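You operate a simulated robot arm through the tools that you are given. There is no shell and no other tool. Be economical: measure what you need, move in short steps, check, and stop when the job is done.

Carry out the task below with a simulated robot arm. There is one attempt and no reset: what you move stays moved.

TASK
Count the broad-leaved tubes on the board on bench three, then put as many of the tubes from the board on bench three in the blue tray.

It is judged by the outcome, as a careful person would: the job done as asked, and still so three seconds after it is handed in. It fails if anything else is knocked over, pushed out of place, dropped, spilled or broken.

THE ROBOT
A 7-joint arm with a two-finger parallel gripper, fixed in place. Base frame: the origin is at the foot of the arm, x ahead of it, y to its left, z up; the work surface is at about z = 0. Lengths are in mm, angles in rad, forces in N, time in s.
With the tool pointing down near the work surface it reaches from about 240 to 620 mm from the base axis. Its first joint turns from -1.152 to 1.152 rad. Payload 2.6 kg.
Tool frame: the origin (TCP) lies between the finger pads and is the grasp point; the fingertips stand 30 mm ahead of it; z points along the fingers, y is the line along which they close. The gripper opens to 94 mm. The fingers are 28 mm wide and 10 mm thick; the gripper's body (50 by 96 mm) begins 55 mm behind the TCP.
Orientation is that of the tool frame in the base frame, as a unit quaternion [w, x, y, z]. With the fingers straight down and closing along the base's y, the tool's x points along the base's -x, its y along +y and its z along -z.

THE INTERFACE
- The arm moves only by the tool arm_command. Its argument "deltas" is a list of rows, each an object (a shift or turn left out is 0, a gripper value left out holds the last) with "xyz": the shift along the tool's x, y, z in units of 150 mm (1.0 is 150 mm), a list of three; "angular": the turn, a rotation vector about the tool's x, y, z in units of 120 degrees (1.0 is 120 degrees), a list of three; "fingers": the gripper command, from -1 (fully open) to 1 (shut), values between in proportion. In form: [{"xyz": [tx, ty, tz], "angular": [wx, wy, wz], "fingers": fingers}, ...]. A call has 1 to 20 rows; each row is the pose to reach, as a shift and turn from the pose commanded when the call began, along the tool's axes at that moment. A call with a number of a shift or a turn outside -1 to 1 is refused whole. A row lasts 0.2 s, in which the tool goes at most 50 mm and 0.15 rad; a call with a longer step from one row to the next is refused whole, and so is a gripper value outside its range. A pose out of reach is approached as far as the arm can. The call stops where the force on the tool passes 40 N (or 10 N more than at its start, if that is more) or the arm is blocked; 0.2 s more then pass. The fingers move at their own pace (about 72 mm/s each) and stop on an object; they squeeze with about 40 N. The grip force told is the motor's: it shows also when the fingers shut on nothing. Time passes only in rows, and 0.2 s behind the last, so rows that repeat a pose let the fingers close. It gives the time, the measured TCP pose, the force on the tool (base axes), the opening and the grip force at its end, in the units of the frame above (readings bear some noise).
- Cameras (640 x 400 px; columns grow to the right, rows downward): "scene" is fixed at [27.8, 422, 578.5]; the picture's right is [-0.85, -0.53, 0.00], its down [-0.23, 0.37, -0.90] and it looks along [0.47, -0.77, -0.44] (base axes); focal length 336 px, centre (320, 200). "wrist" rides on the gripper at [-37, 0, -58] in the tool frame; the picture's right is [0.00, -1.00, 0.00], its down [0.97, 0.00, -0.24] and it looks along [0.24, 0.00, 0.97] (tool axes); focal length 218 px, centre (320, 200).
- grab_frame(camera): a new picture of that camera. No time passes.
- pixel_to_xyz(camera, pixels): for up to 12 pixels [column, row] of the newest picture of that camera ("zoom" is the newest enlarged one), the place [x, y, z] in the base frame of the surface seen there, good to about 2 mm. No time passes.
- enlarge(camera, box): a new picture of the part [left, top, right, bottom] of that camera's present view, enlarged. No time passes.
- finish_job(): hands the job in; it is judged then, once.

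Work in short steps. Measure before you move; look again where a grasp or a placing could have gone wrong, and mend it. You have 60 turns and 26 pictures in all, the two below and enlarged ones among them. Open the gripper and draw the arm clear of the work before you hand the job in, unless the task says otherwise; then end with one line.

The tools are called after "Emit:" as a command line: name --argument value ..., lists and objects as JSON in quotes. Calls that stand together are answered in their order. arm_command: Moves the arm, as the interface text tells. Its arguments: {"type":"object","properties":{"deltas":{"type":"array","items":{"type":"object","properties":{"xyz":{"type":"array","items":{"type":"number"}},"angular":{"type":"array","items":{"type":"number"}},"fingers":{"type":"number"}}}}},"required":["deltas"]} The other tools are called the same way: grab_frame (camera) takes a picture; pixel_to_xyz (camera, pixels) gives the place of the surface under pixels of a picture; enlarge (camera, box) takes an enlarged picture of a part of a camera's view; finish_job () hands the job in.

At the start:

```text
clock: 0.0
ee_pos: [389.7, -117.3, 375.0]
ee_rot: [0.0, 0.001, 1.0, 0.001]
force: [-1.1, -0.5, 0.0]
gripper_width: 93.6
finger_force: 0.1
```

scene: 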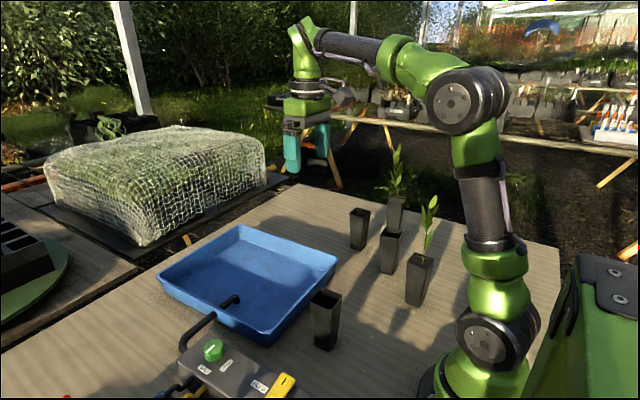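
wrist: 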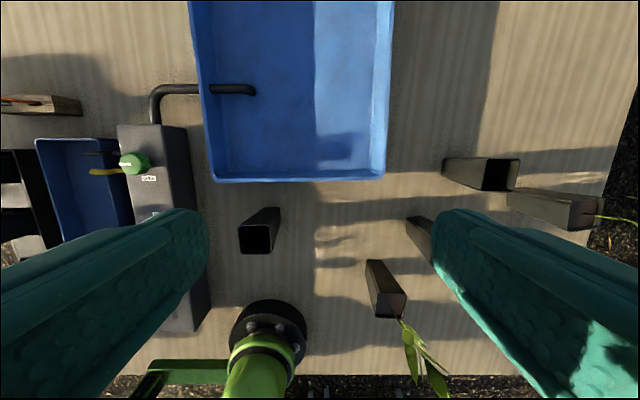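

I'll look closely at the scene's background benches and the tubes first.

Emit:
enlarge --camera "scene" --box '[480, 60, 640, 160]'

Emit:
enlarge --camera "scene" --box '[300, 130, 460, 360]'

Emit:
enlarge --camera "scene" --box '[0, 180, 320, 400]'

```text
4.00 times, centred on (560, 110) of scene
```

zoom: 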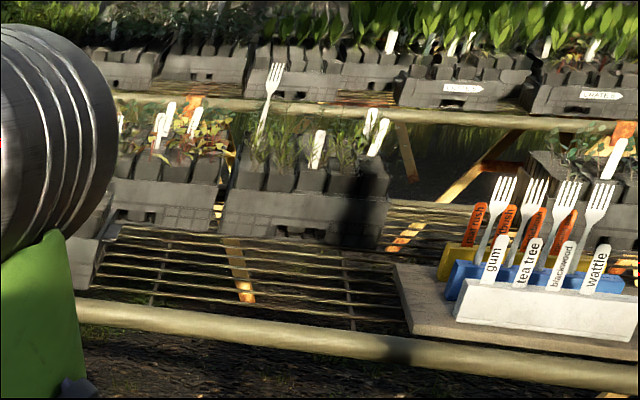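

```text
1.74 times, centred on (380, 245) of scene
```

zoom: 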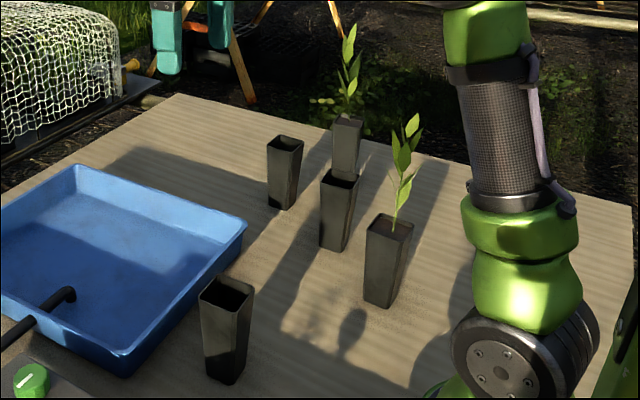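

```text
1.82 times, centred on (160, 290) of scene
```

zoom: 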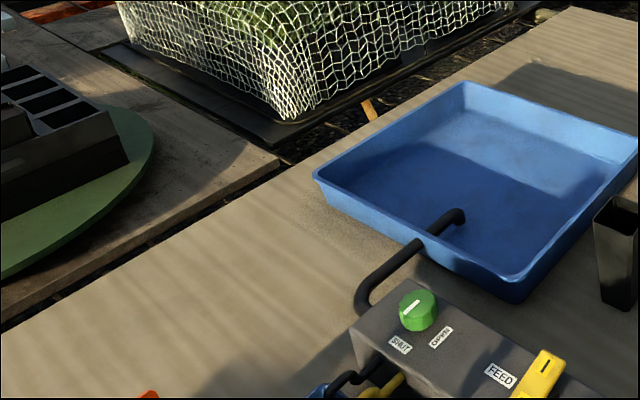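

The foreground bench holds tubes with and without plants, but I need to know which is bench three. I tilt the wrist camera to the left (+y) to look at the other bench and any signs.

Emit:
arm_command --deltas '[{"angular": [-0.07, 0, 0]}, {"angular": [-0.14, 0, 0]}, {"angular": [-0.21, 0, 0]}, {"angular": [-0.28, 0, 0]}, {"angular": [-0.35, 0, 0]}, {"angular": [-0.42, 0, 0]}]'

Emit:
grab_frame --camera "wrist"

```text
clock: 1.4
ee_pos: [388.6, -118.2, 376.1]
ee_rot: [0.001, 0.001, 0.904, 0.427]
force: [0.5, -0.3, -1.1]
gripper_width: 94.1
finger_force: 0.0
```

```text
20 pictures are left
```

wrist: 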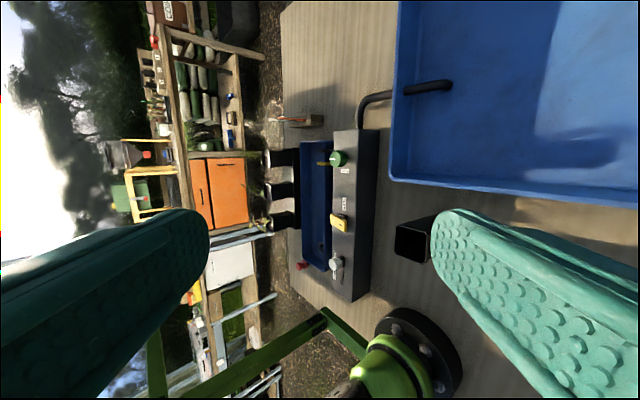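

The view so far shows the feed box and a stand behind, but no bench numbers. I enlarge the left bench in the scene, and the far benches.

Emit:
enlarge --camera "scene" --box '[0, 100, 160, 300]'

Emit:
enlarge --camera "scene" --box '[330, 0, 640, 160]'

```text
2.00 times, centred on (80, 200) of scene
```

zoom: 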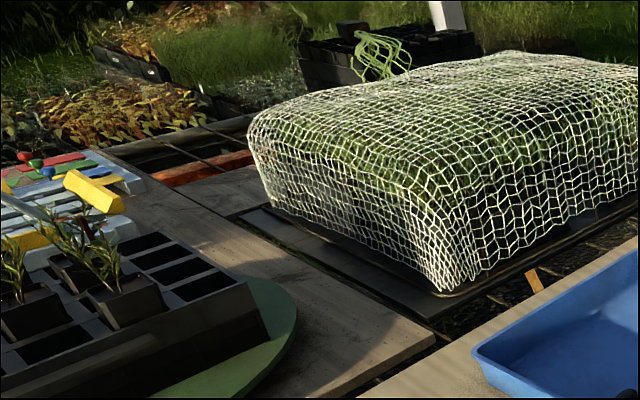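

```text
2.06 times, centred on (485, 80) of scene
```

zoom: 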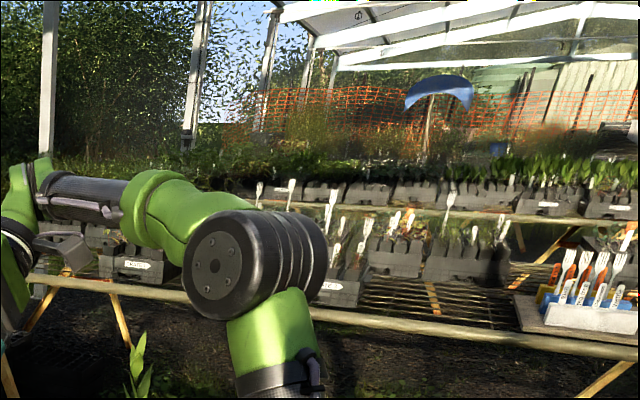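

The left bench carries a round green board with a rack of planted tubes, out of direct view here. I measure it, the tray and the tubes.

Emit:
grab_frame --camera "scene"

Emit:
pixel_to_xyz --camera "scene" --pixels '[[20, 250], [60, 260], [5, 230], [120, 270], [100, 350], [250, 280], [165, 275], [240, 228], [335, 258], [262, 340]]'

```text
17 pictures are left
```

scene: 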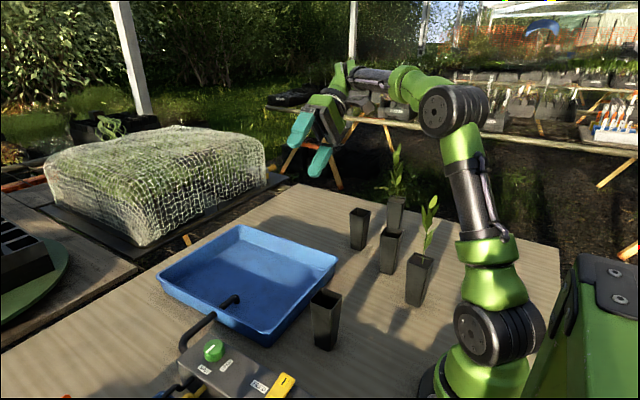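

```text
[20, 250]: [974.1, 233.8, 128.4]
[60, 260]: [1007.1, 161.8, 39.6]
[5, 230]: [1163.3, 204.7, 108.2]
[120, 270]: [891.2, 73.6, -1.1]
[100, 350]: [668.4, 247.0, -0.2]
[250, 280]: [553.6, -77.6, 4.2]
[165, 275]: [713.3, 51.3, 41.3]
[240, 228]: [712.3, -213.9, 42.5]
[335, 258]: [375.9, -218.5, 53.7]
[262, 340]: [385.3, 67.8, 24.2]
```

The board on the next bench is around (1000–1150, 230), out of reach. I straighten the tool, and then look forward at it.

Emit:
arm_command --deltas '[{"angular": [0.07, 0, 0]}, {"angular": [0.14, 0, 0]}, {"angular": [0.21, 0, 0]}, {"angular": [0.28, 0, 0]}, {"angular": [0.35, 0, 0]}, {"angular": [0.42, 0, 0]}]'

Emit:
arm_command --deltas '[{"xyz": [0, 0.3, 0], "angular": [0, -0.07, 0]}, {"xyz": [0, 0.6, 0], "angular": [0, -0.14, 0]}, {"xyz": [0, 0.9, 0], "angular": [0, -0.21, 0]}, {"xyz": [0, 1.0, -0.2], "angular": [0, -0.28, 0]}, {"xyz": [0, 1.0, -0.3], "angular": [0, -0.35, 0]}, {"xyz": [0, 1.0, -0.4], "angular": [0, -0.42, 0]}, {"xyz": [0, 1.0, -0.5], "angular": [0, -0.49, 0]}, {"xyz": [0, 1.0, -0.5], "angular": [0, -0.56, 0]}]'

Emit:
grab_frame --camera "wrist"

```text
clock: 2.8
ee_pos: [389.4, -115.7, 375.6]
ee_rot: [0.001, 0.001, 1.0, -0.001]
force: [-0.8, -0.4, -0.2]
gripper_width: 93.8
finger_force: 0.1
```

```text
clock: 4.6
ee_pos: [390.3, 32.8, 449.5]
ee_rot: [0.554, 0.002, 0.832, -0.001]
force: [-0.2, -0.3, 0.8]
gripper_width: 94.2
finger_force: 0.1
```

```text
16 pictures are left
```

wrist: 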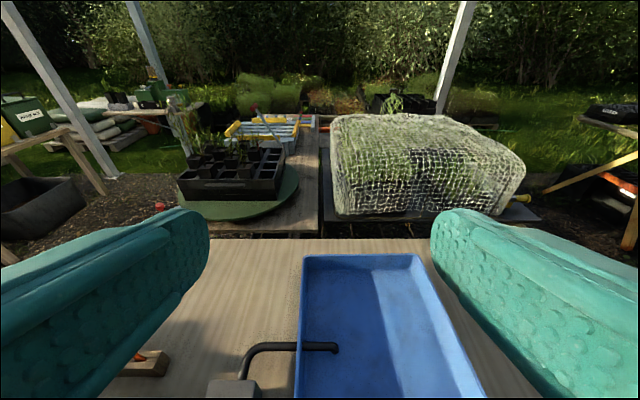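

The rack of tubes on the round green board is at (235,165). I enlarge it, and the benches to the sides for labels.

Emit:
enlarge --camera "wrist" --box '[165, 100, 325, 220]'

Emit:
enlarge --camera "wrist" --box '[310, 80, 640, 260]'

```text
3.33 times, centred on (245, 160) of wrist
```

zoom: 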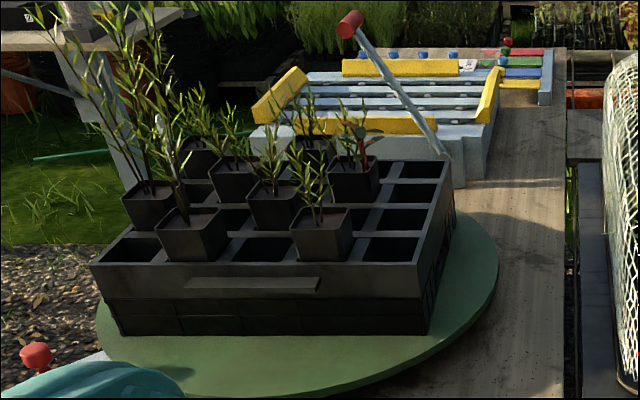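

```text
1.94 times, centred on (475, 170) of wrist
```

zoom: 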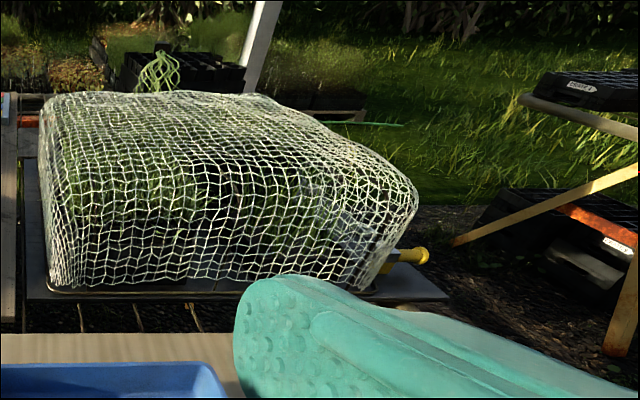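

The rack tubes look unreachable. A wooden block with a red item at (145,360) and tags at right (600,110)-(630,210) may carry bench labels; I enlarge both.

Emit:
enlarge --camera "wrist" --box '[540, 90, 640, 250]'

Emit:
arm_command --deltas '[{"angular": [0, 0.07, 0]}, {"angular": [0, 0.14, 0]}, {"angular": [0, 0.21, 0]}, {"angular": [0, 0.28, 0]}, {"angular": [0, 0.35, 0]}, {"angular": [0, 0.42, 0]}]'

Emit:
grab_frame --camera "wrist"

```text
2.50 times, centred on (590, 170) of wrist
```

zoom: 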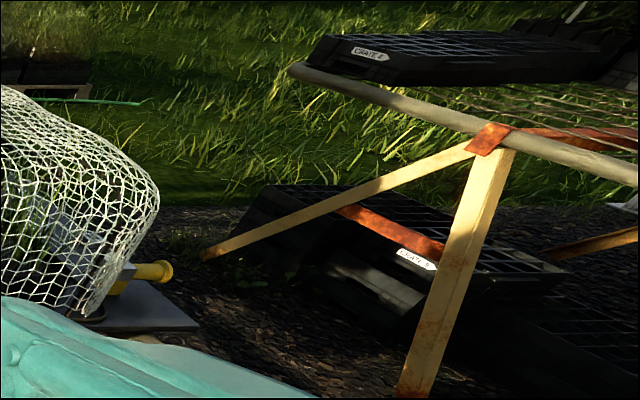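

```text
clock: 6.0
ee_pos: [389.2, 33.3, 450.1]
ee_rot: [0.146, 0.0, 0.989, 0.0]
force: [-1.0, -0.2, -0.5]
gripper_width: 94.2
finger_force: 0.1
```

```text
12 pictures are left
```

wrist: 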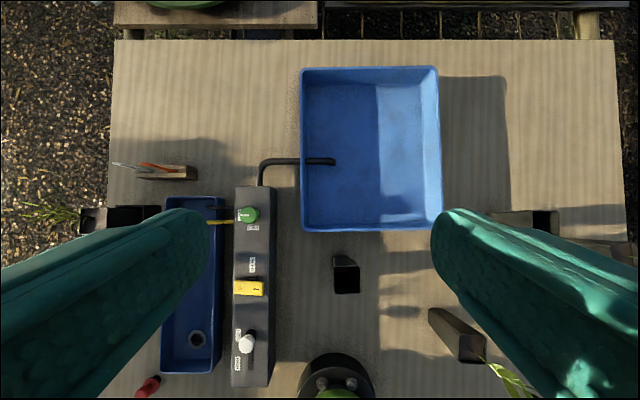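

A black item with foliage at (50–150, 212) sits at the left edge of the bench, with a block holding labels at (165,172). I move left and look there.

Emit:
arm_command --deltas '[{"xyz": [0, 0.3, 0], "angular": [0, 0.07, 0]}, {"xyz": [0, 0.6, 0], "angular": [0, 0.14, 0]}, {"xyz": [0, 0.9, 0], "angular": [0, 0.14, 0]}, {"xyz": [0, 1.0, 0], "angular": [0, 0.14, 0]}]'

Emit:
arm_command --deltas '[{"xyz": [0, 0.3, 0]}, {"xyz": [0, 0.5, 0]}]'

Emit:
grab_frame --camera "wrist"

```text
clock: 7.0
ee_pos: [388.2, 184.6, 448.2]
ee_rot: [0.001, 0.0, 1.0, 0.001]
force: [0.3, 0.0, -1.0]
gripper_width: 94.3
finger_force: 0.0
```

```text
clock: 7.6
ee_pos: [375.5, 240.8, 436.7]
ee_rot: [0.002, 0.0, 1.0, 0.001]
force: [-0.1, 0.0, 0.5]
gripper_width: 94.2
finger_force: 0.0
out of reach, approached as far as the arm can: row 1, 2
```

```text
11 pictures are left
```

wrist: 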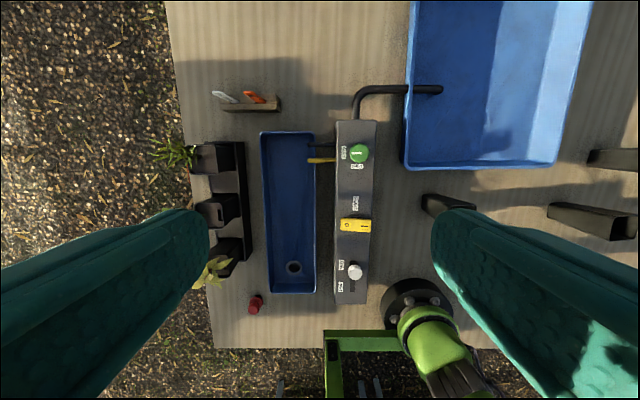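

A black stand with three tubes is at (210–245,140–270). I measure and enlarge it and the label block.

Emit:
enlarge --camera "wrist" --box '[140, 75, 300, 325]'

Emit:
pixel_to_xyz --camera "wrist" --pixels '[[208, 157], [215, 208], [232, 255], [240, 155], [232, 95], [250, 108], [175, 50], [290, 200], [290, 135], [410, 165], [433, 205], [640, 220]]'

```text
1.60 times, centred on (220, 200) of wrist
```

zoom: 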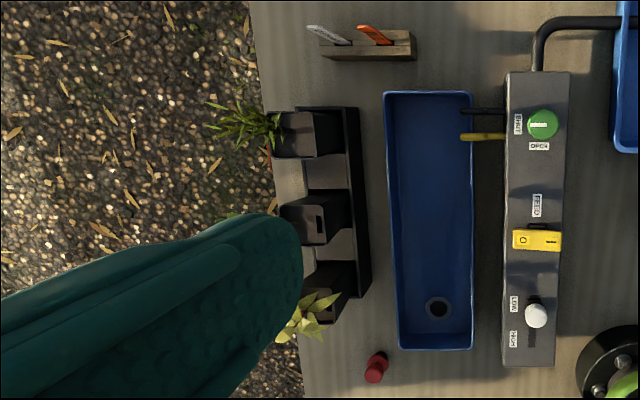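

```text
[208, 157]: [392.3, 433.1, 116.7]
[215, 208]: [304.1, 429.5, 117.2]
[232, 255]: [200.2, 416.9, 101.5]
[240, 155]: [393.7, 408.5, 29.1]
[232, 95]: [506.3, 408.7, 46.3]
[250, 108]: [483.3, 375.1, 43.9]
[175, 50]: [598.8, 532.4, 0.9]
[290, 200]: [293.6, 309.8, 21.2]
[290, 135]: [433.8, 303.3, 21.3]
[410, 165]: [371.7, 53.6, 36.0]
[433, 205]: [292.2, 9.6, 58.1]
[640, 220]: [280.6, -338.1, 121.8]
```

The stand holds a narrow-leaved, an unplanted and a broad-leaved tube; it might be one candidate. Before deciding, I look toward −y (the long nursery benches, with the board at scene (615,130)).

Emit:
arm_command --deltas '[{"xyz": [0, -0.3, 0]}, {"xyz": [0, -0.6, 0]}, {"xyz": [0, -0.9, 0]}, {"xyz": [0, -1.0, 0]}]'

Emit:
arm_command --deltas '[{"xyz": [0, -0.3, 0], "angular": [0.07, 0, 0]}, {"xyz": [0, -0.6, 0], "angular": [0.14, 0, 0]}, {"xyz": [0, -0.9, 0], "angular": [0.21, 0, 0]}, {"xyz": [0, -1.0, 0], "angular": [0.28, 0, 0]}, {"xyz": [0, -1.0, 0], "angular": [0.35, 0, 0]}, {"xyz": [0, -1.0, 0], "angular": [0.42, 0, 0]}, {"xyz": [0, -1.0, 0], "angular": [0.49, 0, 0]}, {"xyz": [0, -1.0, 0], "angular": [0.56, 0, 0]}]'

Emit:
grab_frame --camera "wrist"

```text
clock: 8.6
ee_pos: [373.1, 90.0, 440.8]
ee_rot: [0.001, 0.001, 1.0, 0.001]
force: [-0.1, -0.1, 0.7]
gripper_width: 93.9
finger_force: 0.1
```

```text
clock: 10.4
ee_pos: [372.9, -60.8, 439.0]
ee_rot: [0.001, 0.0, 0.833, -0.554]
force: [0.3, 0.3, -0.2]
gripper_width: 93.9
finger_force: 0.0
```

```text
9 pictures are left
```

wrist: 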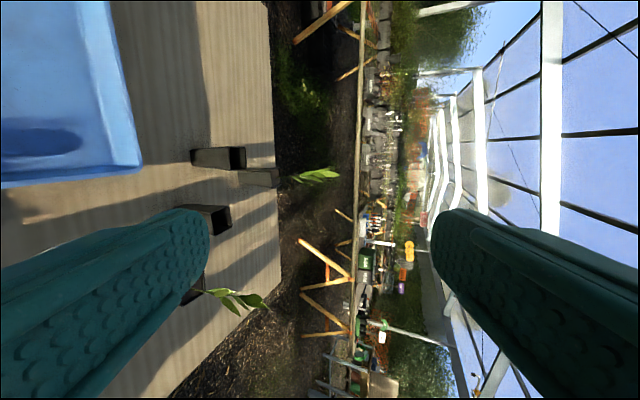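

The bench runs along column ~370; I enlarge the part with the board (rows 190–300).

Emit:
enlarge --camera "wrist" --box '[310, 195, 450, 285]'

Emit:
enlarge --camera "scene" --box '[575, 85, 640, 150]'

```text
4.44 times, centred on (380, 240) of wrist
```

zoom: 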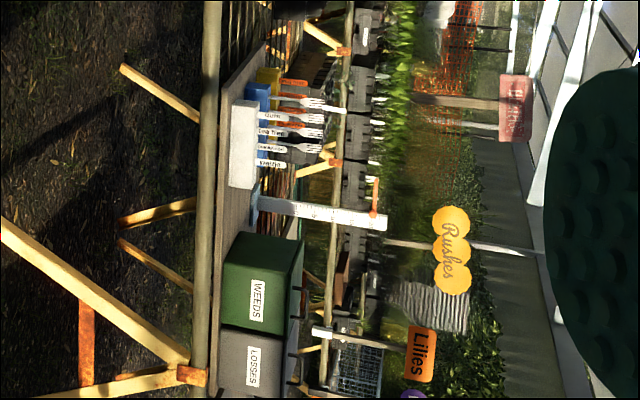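

```text
6.15 times, centred on (608, 118) of scene
```

zoom: 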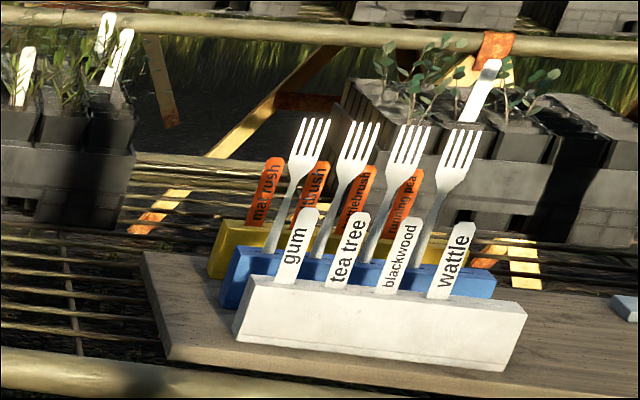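

No bench numbers are marked; only the arm's own bench has tubes within reach. I go back to pointing down, for a view of the tubes on the board.

Emit:
arm_command --deltas '[{"angular": [-0.07, 0, 0]}, {"angular": [-0.14, 0, 0]}, {"angular": [-0.21, 0, 0]}, {"angular": [-0.28, 0, 0]}, {"angular": [-0.35, 0, 0]}, {"angular": [-0.42, 0, 0]}, {"angular": [-0.49, 0, 0]}, {"angular": [-0.56, 0, 0]}]'

Emit:
arm_command --deltas '[{"xyz": [0, -0.3, 0]}, {"xyz": [0, -0.6, 0]}, {"xyz": [0, -0.9, 0]}, {"xyz": [0, -1.0, 0]}]'

Emit:
grab_frame --camera "wrist"

```text
clock: 12.2
ee_pos: [373.5, -60.3, 441.5]
ee_rot: [0.001, 0.001, 1.0, 0.001]
force: [0.4, 0.4, -0.3]
gripper_width: 93.9
finger_force: 0.1
```

```text
clock: 13.2
ee_pos: [371.5, -208.7, 438.0]
ee_rot: [0.0, 0.0, 1.0, 0.001]
force: [-0.8, -0.6, -0.3]
gripper_width: 93.7
finger_force: 0.0
```

```text
6 pictures are left
```

wrist: 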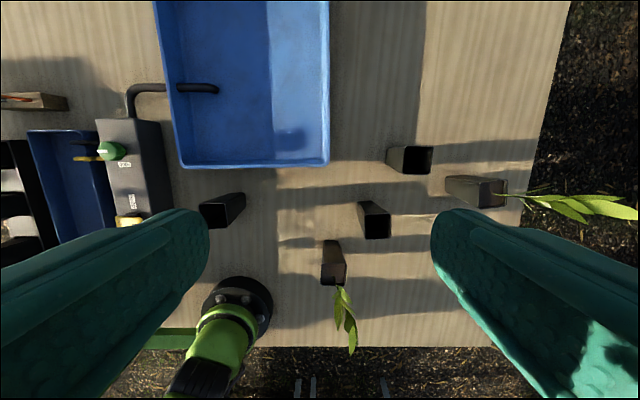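

Here are five free-standing tubes: two planted broad-leaved ones at (480,190) and (335,265), and three empty at (222,212), (375,222), (420,160). I take one oblique look at the stand at left, to know whether it counts.

Emit:
arm_command --deltas '[{"xyz": [0, 0.3, 0]}, {"xyz": [0, 0.6, 0]}, {"xyz": [0, 0.9, 0]}, {"xyz": [0, 1.0, 0]}]'

Emit:
arm_command --deltas '[{"xyz": [0, 0.3, 0], "angular": [-0.07, 0, 0]}, {"xyz": [0, 0.6, 0.2], "angular": [-0.14, 0, 0]}, {"xyz": [0, 0.8, 0.4], "angular": [-0.21, 0, 0]}, {"xyz": [0.1, 0.8, 0.6], "angular": [-0.28, 0, 0]}, {"xyz": [0.2, 0.8, 0.7], "angular": [-0.35, 0, 0]}, {"xyz": [0.2, 0.8, 0.7], "angular": [-0.4, 0, 0]}]'

Emit:
enlarge --camera "wrist" --box '[160, 80, 480, 320]'

```text
clock: 14.2
ee_pos: [371.2, -59.1, 439.3]
ee_rot: [0.0, 0.001, 1.0, -0.001]
force: [0.5, 0.7, -0.1]
gripper_width: 94.4
finger_force: 0.0
```

```text
refused: row 2 steps farther than a row can; nothing moved
```

```text
1.67 times, centred on (320, 200) of wrist
```

zoom: 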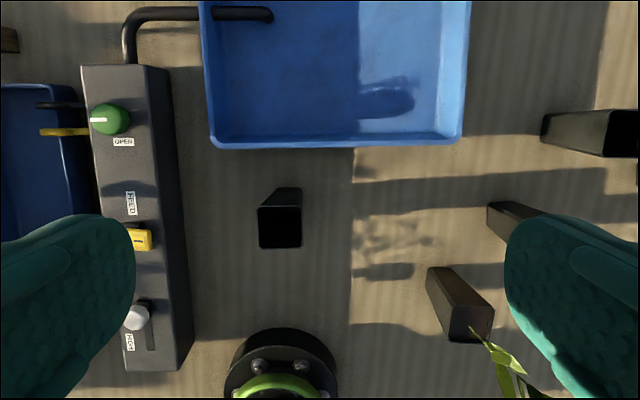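

The second move was refused for step length; I repeat it with smaller steps.

Emit:
arm_command --deltas '[{"xyz": [0, 0.25, 0.1], "angular": [-0.07, 0, 0]}, {"xyz": [0, 0.5, 0.2], "angular": [-0.14, 0, 0]}, {"xyz": [0, 0.75, 0.3], "angular": [-0.21, 0, 0]}, {"xyz": [0.1, 0.8, 0.5], "angular": [-0.28, 0, 0]}, {"xyz": [0.2, 0.8, 0.6], "angular": [-0.35, 0, 0]}, {"xyz": [0.2, 0.8, 0.7], "angular": [-0.4, 0, 0]}]'

Emit:
enlarge --camera "wrist" --box '[160, 40, 480, 280]'

```text
clock: 15.6
ee_pos: [341.5, 60.5, 334.6]
ee_rot: [0.001, 0.0, 0.913, 0.408]
force: [-0.1, 0.3, 0.0]
gripper_width: 93.9
finger_force: 0.1
```

```text
1.67 times, centred on (320, 160) of wrist
```

zoom: 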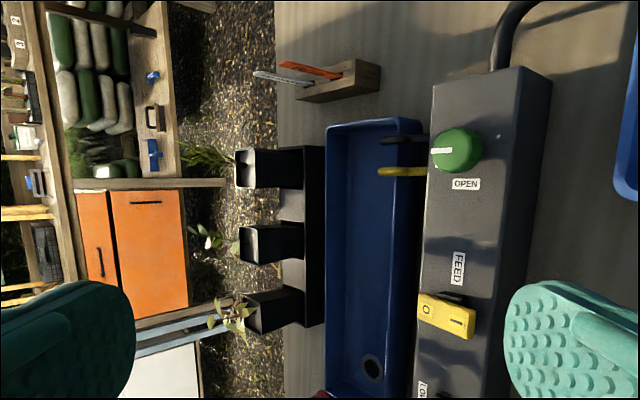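

At the upper left there's a shelf with numbers "2" and "3" on cards, around wrist (168,55). I tilt further and go closer to read it.

Emit:
arm_command --deltas '[{"xyz": [0, 0.13, 0.15], "angular": [-0.07, 0, 0]}, {"xyz": [0, 0.26, 0.3], "angular": [-0.14, 0, 0]}, {"xyz": [0, 0.4, 0.45], "angular": [-0.21, 0, 0]}, {"xyz": [0, 0.53, 0.6], "angular": [-0.27, 0, 0]}]'

Emit:
grab_frame --camera "wrist"

```text
clock: 16.6
ee_pos: [344.4, 178.8, 334.1]
ee_rot: [0.002, 0.0, 0.763, 0.646]
force: [0.3, -1.2, -0.6]
gripper_width: 94.1
finger_force: 0.1
```

```text
3 pictures are left
```

wrist: 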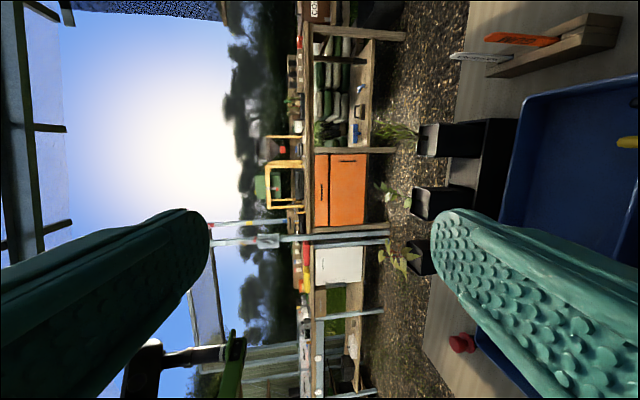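

The bench's top is at columns 285–305, rows 0–140. I enlarge that.

Emit:
enlarge --camera "wrist" --box '[260, 0, 420, 140]'

```text
2.86 times, centred on (340, 70) of wrist
```

zoom: 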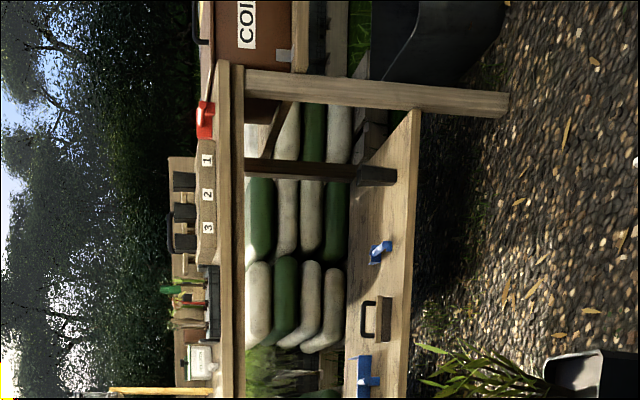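

No bench labels exist there either (just three pots numbered 1–3). I take the arm's own board as the one meant: broad-leaved count is two, so two tubes go to the blue tray, and I'll use the two broad-leaved ones. I measure these, the tubes nearby and the tray.

Emit:
pixel_to_xyz --camera "scene" --pixels '[[409, 263], [418, 266], [430, 263], [413, 303], [420, 255], [431, 215], [427, 240], [389, 205], [396, 208], [403, 205], [396, 172], [396, 190]]'

Emit:
pixel_to_xyz --camera "scene" --pixels '[[383, 238], [398, 238], [388, 272], [352, 214], [367, 214], [358, 248], [316, 298], [338, 298], [325, 348], [242, 300], [290, 262], [300, 245]]'

Emit:
pixel_to_xyz --camera "scene" --pixels '[[240, 226], [335, 258], [270, 343], [160, 274], [240, 250], [235, 297], [300, 275], [200, 275], [270, 320], [260, 280], [425, 225], [400, 150]]'

```text
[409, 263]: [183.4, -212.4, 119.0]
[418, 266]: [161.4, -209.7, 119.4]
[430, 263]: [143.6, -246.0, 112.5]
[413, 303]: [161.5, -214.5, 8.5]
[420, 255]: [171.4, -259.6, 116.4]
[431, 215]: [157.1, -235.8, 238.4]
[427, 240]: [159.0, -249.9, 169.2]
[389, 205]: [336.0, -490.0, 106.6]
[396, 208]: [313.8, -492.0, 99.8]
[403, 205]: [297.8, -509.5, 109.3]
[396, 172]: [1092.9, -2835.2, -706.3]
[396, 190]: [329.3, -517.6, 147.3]
```

```text
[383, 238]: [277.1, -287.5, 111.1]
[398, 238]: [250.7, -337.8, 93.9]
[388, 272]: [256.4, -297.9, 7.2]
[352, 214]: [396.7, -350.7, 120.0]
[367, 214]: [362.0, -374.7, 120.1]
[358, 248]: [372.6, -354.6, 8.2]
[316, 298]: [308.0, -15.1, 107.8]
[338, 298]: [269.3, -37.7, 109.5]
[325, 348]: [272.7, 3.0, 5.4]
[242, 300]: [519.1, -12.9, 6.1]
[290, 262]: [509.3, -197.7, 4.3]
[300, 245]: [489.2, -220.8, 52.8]
```

```text
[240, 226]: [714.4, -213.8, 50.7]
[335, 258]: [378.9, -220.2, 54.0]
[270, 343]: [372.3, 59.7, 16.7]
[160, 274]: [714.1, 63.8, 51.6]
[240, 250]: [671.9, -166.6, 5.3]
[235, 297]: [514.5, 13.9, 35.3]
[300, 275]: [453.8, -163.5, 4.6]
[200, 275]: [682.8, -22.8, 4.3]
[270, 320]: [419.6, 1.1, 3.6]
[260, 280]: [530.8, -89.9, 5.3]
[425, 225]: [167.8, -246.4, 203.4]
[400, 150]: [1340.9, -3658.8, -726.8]
```

Count is two. The empty tubes can be grasped safely from above, so I'll put two of those in the tray: the one at (285,−15) and the one near (376,−368). First I point the tool down again.

Emit:
arm_command --deltas '[{"angular": [0.07, 0, 0]}, {"angular": [0.14, 0, 0]}, {"angular": [0.21, 0, 0]}, {"angular": [0.28, 0, 0]}, {"angular": [0.35, 0, 0]}, {"angular": [0.42, 0, 0]}, {"angular": [0.49, 0, 0]}, {"angular": [0.56, 0, 0]}, {"angular": [0.62, 0, 0]}, {"angular": [0.67, 0, 0]}]'

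```text
clock: 18.8
ee_pos: [344.0, 179.7, 334.3]
ee_rot: [0.001, 0.001, 1.0, -0.001]
force: [0.4, -0.7, -0.4]
gripper_width: 94.1
finger_force: 0.0
```

Tool is vertical; moving to above the first tube at (285,−15), z 250.

Emit:
arm_command --deltas '[{"xyz": [0.1, -0.3, 0]}, {"xyz": [0.2, -0.6, 0]}, {"xyz": [0.3, -0.9, 0]}, {"xyz": [0.396, -1.0, 0.1]}]'

Emit:
arm_command --deltas '[{"xyz": [0, -0.3, 0.1]}, {"xyz": [0, -0.3, 0.4]}, {"xyz": [0, -0.3, 0.46]}]'

Emit:
pixel_to_xyz --camera "wrist" --pixels '[[320, 200]]'

```text
clock: 19.8
ee_pos: [282.9, 28.5, 319.0]
ee_rot: [0.002, 0.0, 1.0, 0.0]
force: [-0.3, 0.0, 0.1]
gripper_width: 94.0
finger_force: 0.0
```

```text
clock: 20.6
ee_pos: [284.0, -14.1, 248.9]
ee_rot: [0.0, 0.001, 1.0, 0.001]
force: [0.0, -1.0, 1.1]
gripper_width: 94.2
finger_force: 0.0
```

```text
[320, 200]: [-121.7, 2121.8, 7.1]
```

At (284,−14,249). I go straight down 150 mm to z≈99 with the fingers on either side of the tube, then close.

Emit:
arm_command --deltas '[{"xyz": [0, 0, 0.2]}, {"xyz": [0, 0, 0.4]}, {"xyz": [0, 0, 0.6]}, {"xyz": [0, 0, 0.8]}, {"xyz": [0, 0, 0.9]}, {"xyz": [0, 0, 1.0]}]'

Emit:
arm_command --deltas '[{"fingers": 1}, {"fingers": 1}, {"fingers": 1}, {"fingers": 1}, {"fingers": 1}]'

```text
clock: 22.0
ee_pos: [284.5, -17.5, 99.2]
ee_rot: [0.001, 0.001, 1.0, 0.001]
force: [-0.5, -0.6, 0.9]
gripper_width: 93.7
finger_force: 0.0
```

```text
clock: 23.2
ee_pos: [284.4, -15.3, 100.4]
ee_rot: [0.0, 0.001, 1.0, 0.001]
force: [-0.1, 0.2, 0.0]
gripper_width: 52.6
finger_force: 40.1
```

The tube is held (opening 52.6 mm, 40 N). I lift it 110 mm, carry it over the tray wall and lower it onto the tray floor (about 5 mm higher than the board).

Emit:
arm_command --deltas '[{"xyz": [0, 0, -0.15]}, {"xyz": [0, 0, -0.35]}, {"xyz": [0, 0, -0.55]}, {"xyz": [0, 0, -0.73]}, {"xyz": [-0.2, 0, -0.73]}, {"xyz": [-0.4, -0.03, -0.73]}, {"xyz": [-0.6, -0.06, -0.73]}, {"xyz": [-0.8, -0.1, -0.73]}, {"xyz": [-1.0, -0.1, -0.73]}, {"xyz": [-1.0, -0.1, -0.73]}]'

Emit:
arm_command --deltas '[{"xyz": [0, 0, 0.2]}, {"xyz": [0, 0, 0.4]}, {"xyz": [0, 0, 0.55]}, {"xyz": [0, 0, 0.62]}, {"xyz": [0, 0, 0.66]}, {"xyz": [0, 0, 0.68]}, {"xyz": [0, 0, 0.69]}]'

```text
clock: 25.4
ee_pos: [434.9, -28.1, 211.2]
ee_rot: [0.0, 0.0, 1.0, 0.001]
force: [0.5, -0.6, -1.1]
gripper_width: 52.7
finger_force: 40.0
```

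```text
clock: 27.0
ee_pos: [434.0, -29.3, 107.3]
ee_rot: [0.001, 0.0, 1.0, 0.0]
force: [0.3, -0.3, -0.1]
gripper_width: 52.9
finger_force: 39.4
```

At z≈106, no contact force yet. I lower by small steps, watching the force.

Emit:
arm_command --deltas '[{"xyz": [0, 0, 0.007]}, {"xyz": [0, 0, 0.013]}]'

```text
clock: 27.6
ee_pos: [434.9, -29.6, 103.7]
ee_rot: [0.0, 0.001, 1.0, 0.0]
force: [0.4, 0.1, 0.1]
gripper_width: 52.9
finger_force: 40.3
```

Emit:
arm_command --deltas '[{"xyz": [0, 0, 0.007]}, {"xyz": [0, 0, 0.013]}]'

```text
clock: 28.2
ee_pos: [433.7, -30.3, 103.9]
ee_rot: [0.002, 0.0, 1.0, 0.001]
force: [-3.9, 2.3, 15.9]
gripper_width: 53.0
finger_force: 39.9
```

The force of 16 N upward shows contact with the tray floor. I ease up 1 mm, open and rise straight up.

Emit:
arm_command --deltas '[{"xyz": [0, 0, -0.007], "fingers": 1}, {"xyz": [0, 0, -0.007], "fingers": -1}, {"xyz": [0, 0, -0.007], "fingers": -1}, {"xyz": [0, 0, -0.007], "fingers": -1}, {"xyz": [0, 0, -0.1], "fingers": -1}, {"xyz": [0, 0, -0.3], "fingers": -1}, {"xyz": [0, 0, -0.6], "fingers": -1}, {"xyz": [0, 0, -0.9], "fingers": -1}, {"xyz": [0, 0, -1.0], "fingers": -1}]'

```text
clock: 30.2
ee_pos: [431.7, -29.5, 254.5]
ee_rot: [-0.001, 0.001, 1.0, 0.001]
force: [-0.5, 1.1, 0.1]
gripper_width: 94.1
finger_force: 0.1
```

Released. Now to the second empty tube at about (385,−375), in steps along −y at z≈254 (above the plants' tops at ~250? they are off this path).

Emit:
arm_command --deltas '[{"xyz": [0.1, -0.3, 0]}, {"xyz": [0.2, -0.6, 0]}, {"xyz": [0.3, -0.9, 0]}, {"xyz": [0.31, -1.0, 0]}]'

Emit:
arm_command --deltas '[{"xyz": [0, -0.3, 0]}, {"xyz": [0, -0.6, 0]}, {"xyz": [0, -0.9, 0]}, {"xyz": [0, -1.0, 0]}, {"xyz": [0, -1.0, 0]}]'

Emit:
grab_frame --camera "wrist"

```text
clock: 31.2
ee_pos: [387.4, -181.0, 250.9]
ee_rot: [-0.001, 0.001, 1.0, 0.001]
force: [0.0, 0.4, 0.9]
gripper_width: 94.0
finger_force: 0.2
```

```text
clock: 32.4
ee_pos: [387.1, -330.1, 251.8]
ee_rot: [0.0, 0.001, 1.0, 0.001]
force: [0.6, 0.1, 0.4]
gripper_width: 94.0
finger_force: 0.0
```

```text
1 pictures are left
```

wrist: 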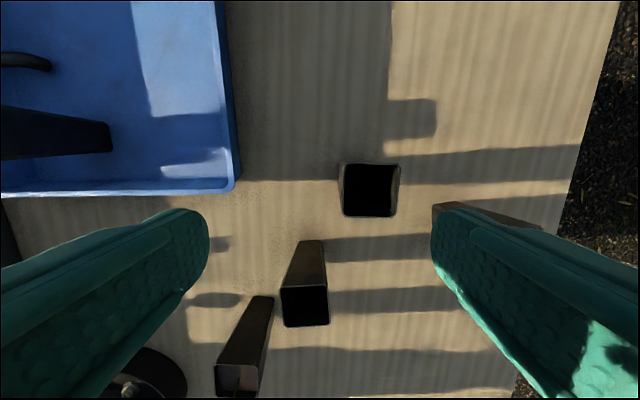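

The picture confirms the tube's rim centre at (370,190) → (385.7,−374.5). I shift onto it and go down 150 mm, then close.

Emit:
arm_command --deltas '[{"xyz": [0.01, -0.296, 0]}, {"xyz": [0.01, -0.296, 0]}]'

Emit:
arm_command --deltas '[{"xyz": [0, 0, 0.2]}, {"xyz": [0, 0, 0.4]}, {"xyz": [0, 0, 0.6]}, {"xyz": [0, 0, 0.8]}, {"xyz": [0, 0, 0.9]}, {"xyz": [0, 0, 1.0]}, {"xyz": [0, 0, 1.0]}]'

Emit:
arm_command --deltas '[{"fingers": 1}, {"fingers": 1}, {"fingers": 1}, {"fingers": 1}, {"fingers": 1}]'

```text
clock: 33.0
ee_pos: [385.5, -372.9, 250.6]
ee_rot: [0.001, 0.0, 1.0, 0.001]
force: [0.4, 0.0, 1.0]
gripper_width: 94.1
finger_force: 0.0
```

```text
clock: 34.6
ee_pos: [384.6, -375.3, 102.3]
ee_rot: [0.001, 0.0, 1.0, 0.001]
force: [0.1, 0.0, -0.5]
gripper_width: 94.1
finger_force: 0.1
```

```text
clock: 35.8
ee_pos: [386.7, -373.9, 102.4]
ee_rot: [-0.001, 0.0, 1.0, 0.001]
force: [-0.3, 0.1, 0.2]
gripper_width: 52.9
finger_force: 40.0
```

Held. I lift 110 mm, carry it to (460,−135) above the tray, and lower it nearly to the floor.

Emit:
arm_command --deltas '[{"xyz": [0, 0, -0.15]}, {"xyz": [0, 0, -0.35]}, {"xyz": [0, 0, -0.55]}, {"xyz": [0, 0, -0.73]}, {"xyz": [0, 0.2, -0.73]}, {"xyz": [-0.1, 0.4, -0.73]}, {"xyz": [-0.2, 0.6, -0.73]}, {"xyz": [-0.3, 0.8, -0.73]}, {"xyz": [-0.4, 1.0, -0.73]}]'

Emit:
arm_command --deltas '[{"xyz": [-0.1, 0.2, 0]}, {"xyz": [-0.1, 0.4, 0]}, {"xyz": [-0.1, 0.59, 0]}, {"xyz": [-0.1, 0.59, 0]}, {"xyz": [-0.1, 0.59, 0.2]}, {"xyz": [-0.1, 0.59, 0.4]}, {"xyz": [-0.1, 0.59, 0.55]}, {"xyz": [-0.1, 0.59, 0.64]}, {"xyz": [-0.1, 0.59, 0.68]}, {"xyz": [-0.1, 0.59, 0.69]}]'

Emit:
arm_command --deltas '[{"xyz": [0, 0, 0.007]}, {"xyz": [0, 0, 0.013]}]'

```text
clock: 37.8
ee_pos: [447.4, -223.9, 211.3]
ee_rot: [0.0, 0.002, 1.0, -0.001]
force: [0.3, 0.3, 0.1]
gripper_width: 52.8
finger_force: 40.0
```

```text
clock: 40.0
ee_pos: [461.8, -136.6, 108.3]
ee_rot: [0.0, 0.001, 1.0, 0.001]
force: [0.0, -1.2, -0.1]
gripper_width: 53.0
finger_force: 39.7
```

```text
clock: 40.6
ee_pos: [461.6, -137.2, 106.3]
ee_rot: [0.0, 0.001, 1.0, 0.0]
force: [0.9, -0.6, -0.8]
gripper_width: 53.1
finger_force: 39.6
```

No contact yet at ~106; lowering 2 mm more.

Emit:
arm_command --deltas '[{"xyz": [0, 0, 0.007]}, {"xyz": [0, 0, 0.013]}]'

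```text
clock: 41.2
ee_pos: [462.4, -136.2, 106.5]
ee_rot: [0.001, 0.001, 1.0, 0.0]
force: [-4.7, 0.5, 13.3]
gripper_width: 53.0
finger_force: 40.1
```

Contact (13 N). I ease up 1 mm, open, rise, and draw back clear of the tray.

Emit:
arm_command --deltas '[{"xyz": [0, 0, -0.007], "fingers": 1}, {"xyz": [0, 0, -0.007], "fingers": -1}, {"xyz": [0, 0, -0.007], "fingers": -1}, {"xyz": [0, 0, -0.007], "fingers": -1}, {"xyz": [0, 0, -0.1], "fingers": -1}, {"xyz": [0, 0, -0.3], "fingers": -1}, {"xyz": [0, 0, -0.6], "fingers": -1}, {"xyz": [0, 0, -0.9], "fingers": -1}, {"xyz": [0, 0, -1.0], "fingers": -1}]'

Emit:
arm_command --deltas '[{"xyz": [0.15, 0, -0.25]}, {"xyz": [0.3, 0, -0.5]}, {"xyz": [0.45, 0, -0.75]}]'

Emit:
grab_frame --camera "scene"

```text
clock: 43.2
ee_pos: [459.6, -135.2, 254.4]
ee_rot: [0.0, 0.001, 1.0, 0.001]
force: [0.4, -0.5, 0.4]
gripper_width: 93.8
finger_force: 0.0
```

```text
clock: 44.0
ee_pos: [394.6, -137.6, 366.2]
ee_rot: [0.0, 0.001, 1.0, 0.001]
force: [0.6, 0.4, -0.9]
gripper_width: 94.0
finger_force: 0.1
```

```text
0 pictures are left
```

scene: 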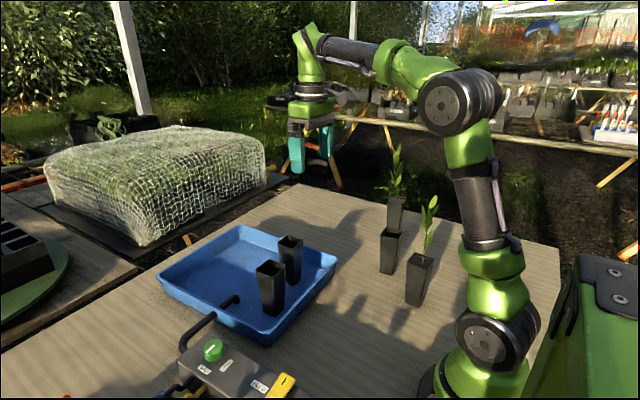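

The last picture shows both tubes standing upright in the tray at (271,288) and (290,260). The other three tubes are where they were, and the arm is clear with the gripper open, so I hand the job in.

Emit:
finish_job

```text
The job is handed in.
```

I counted two broad-leaved tubes and stood two tubes, both empty ones, upright in the blue tray; no bench is numbered, so I took the arm's own board as bench three and left out the broad-leaved tube in the black stand at its left edge.
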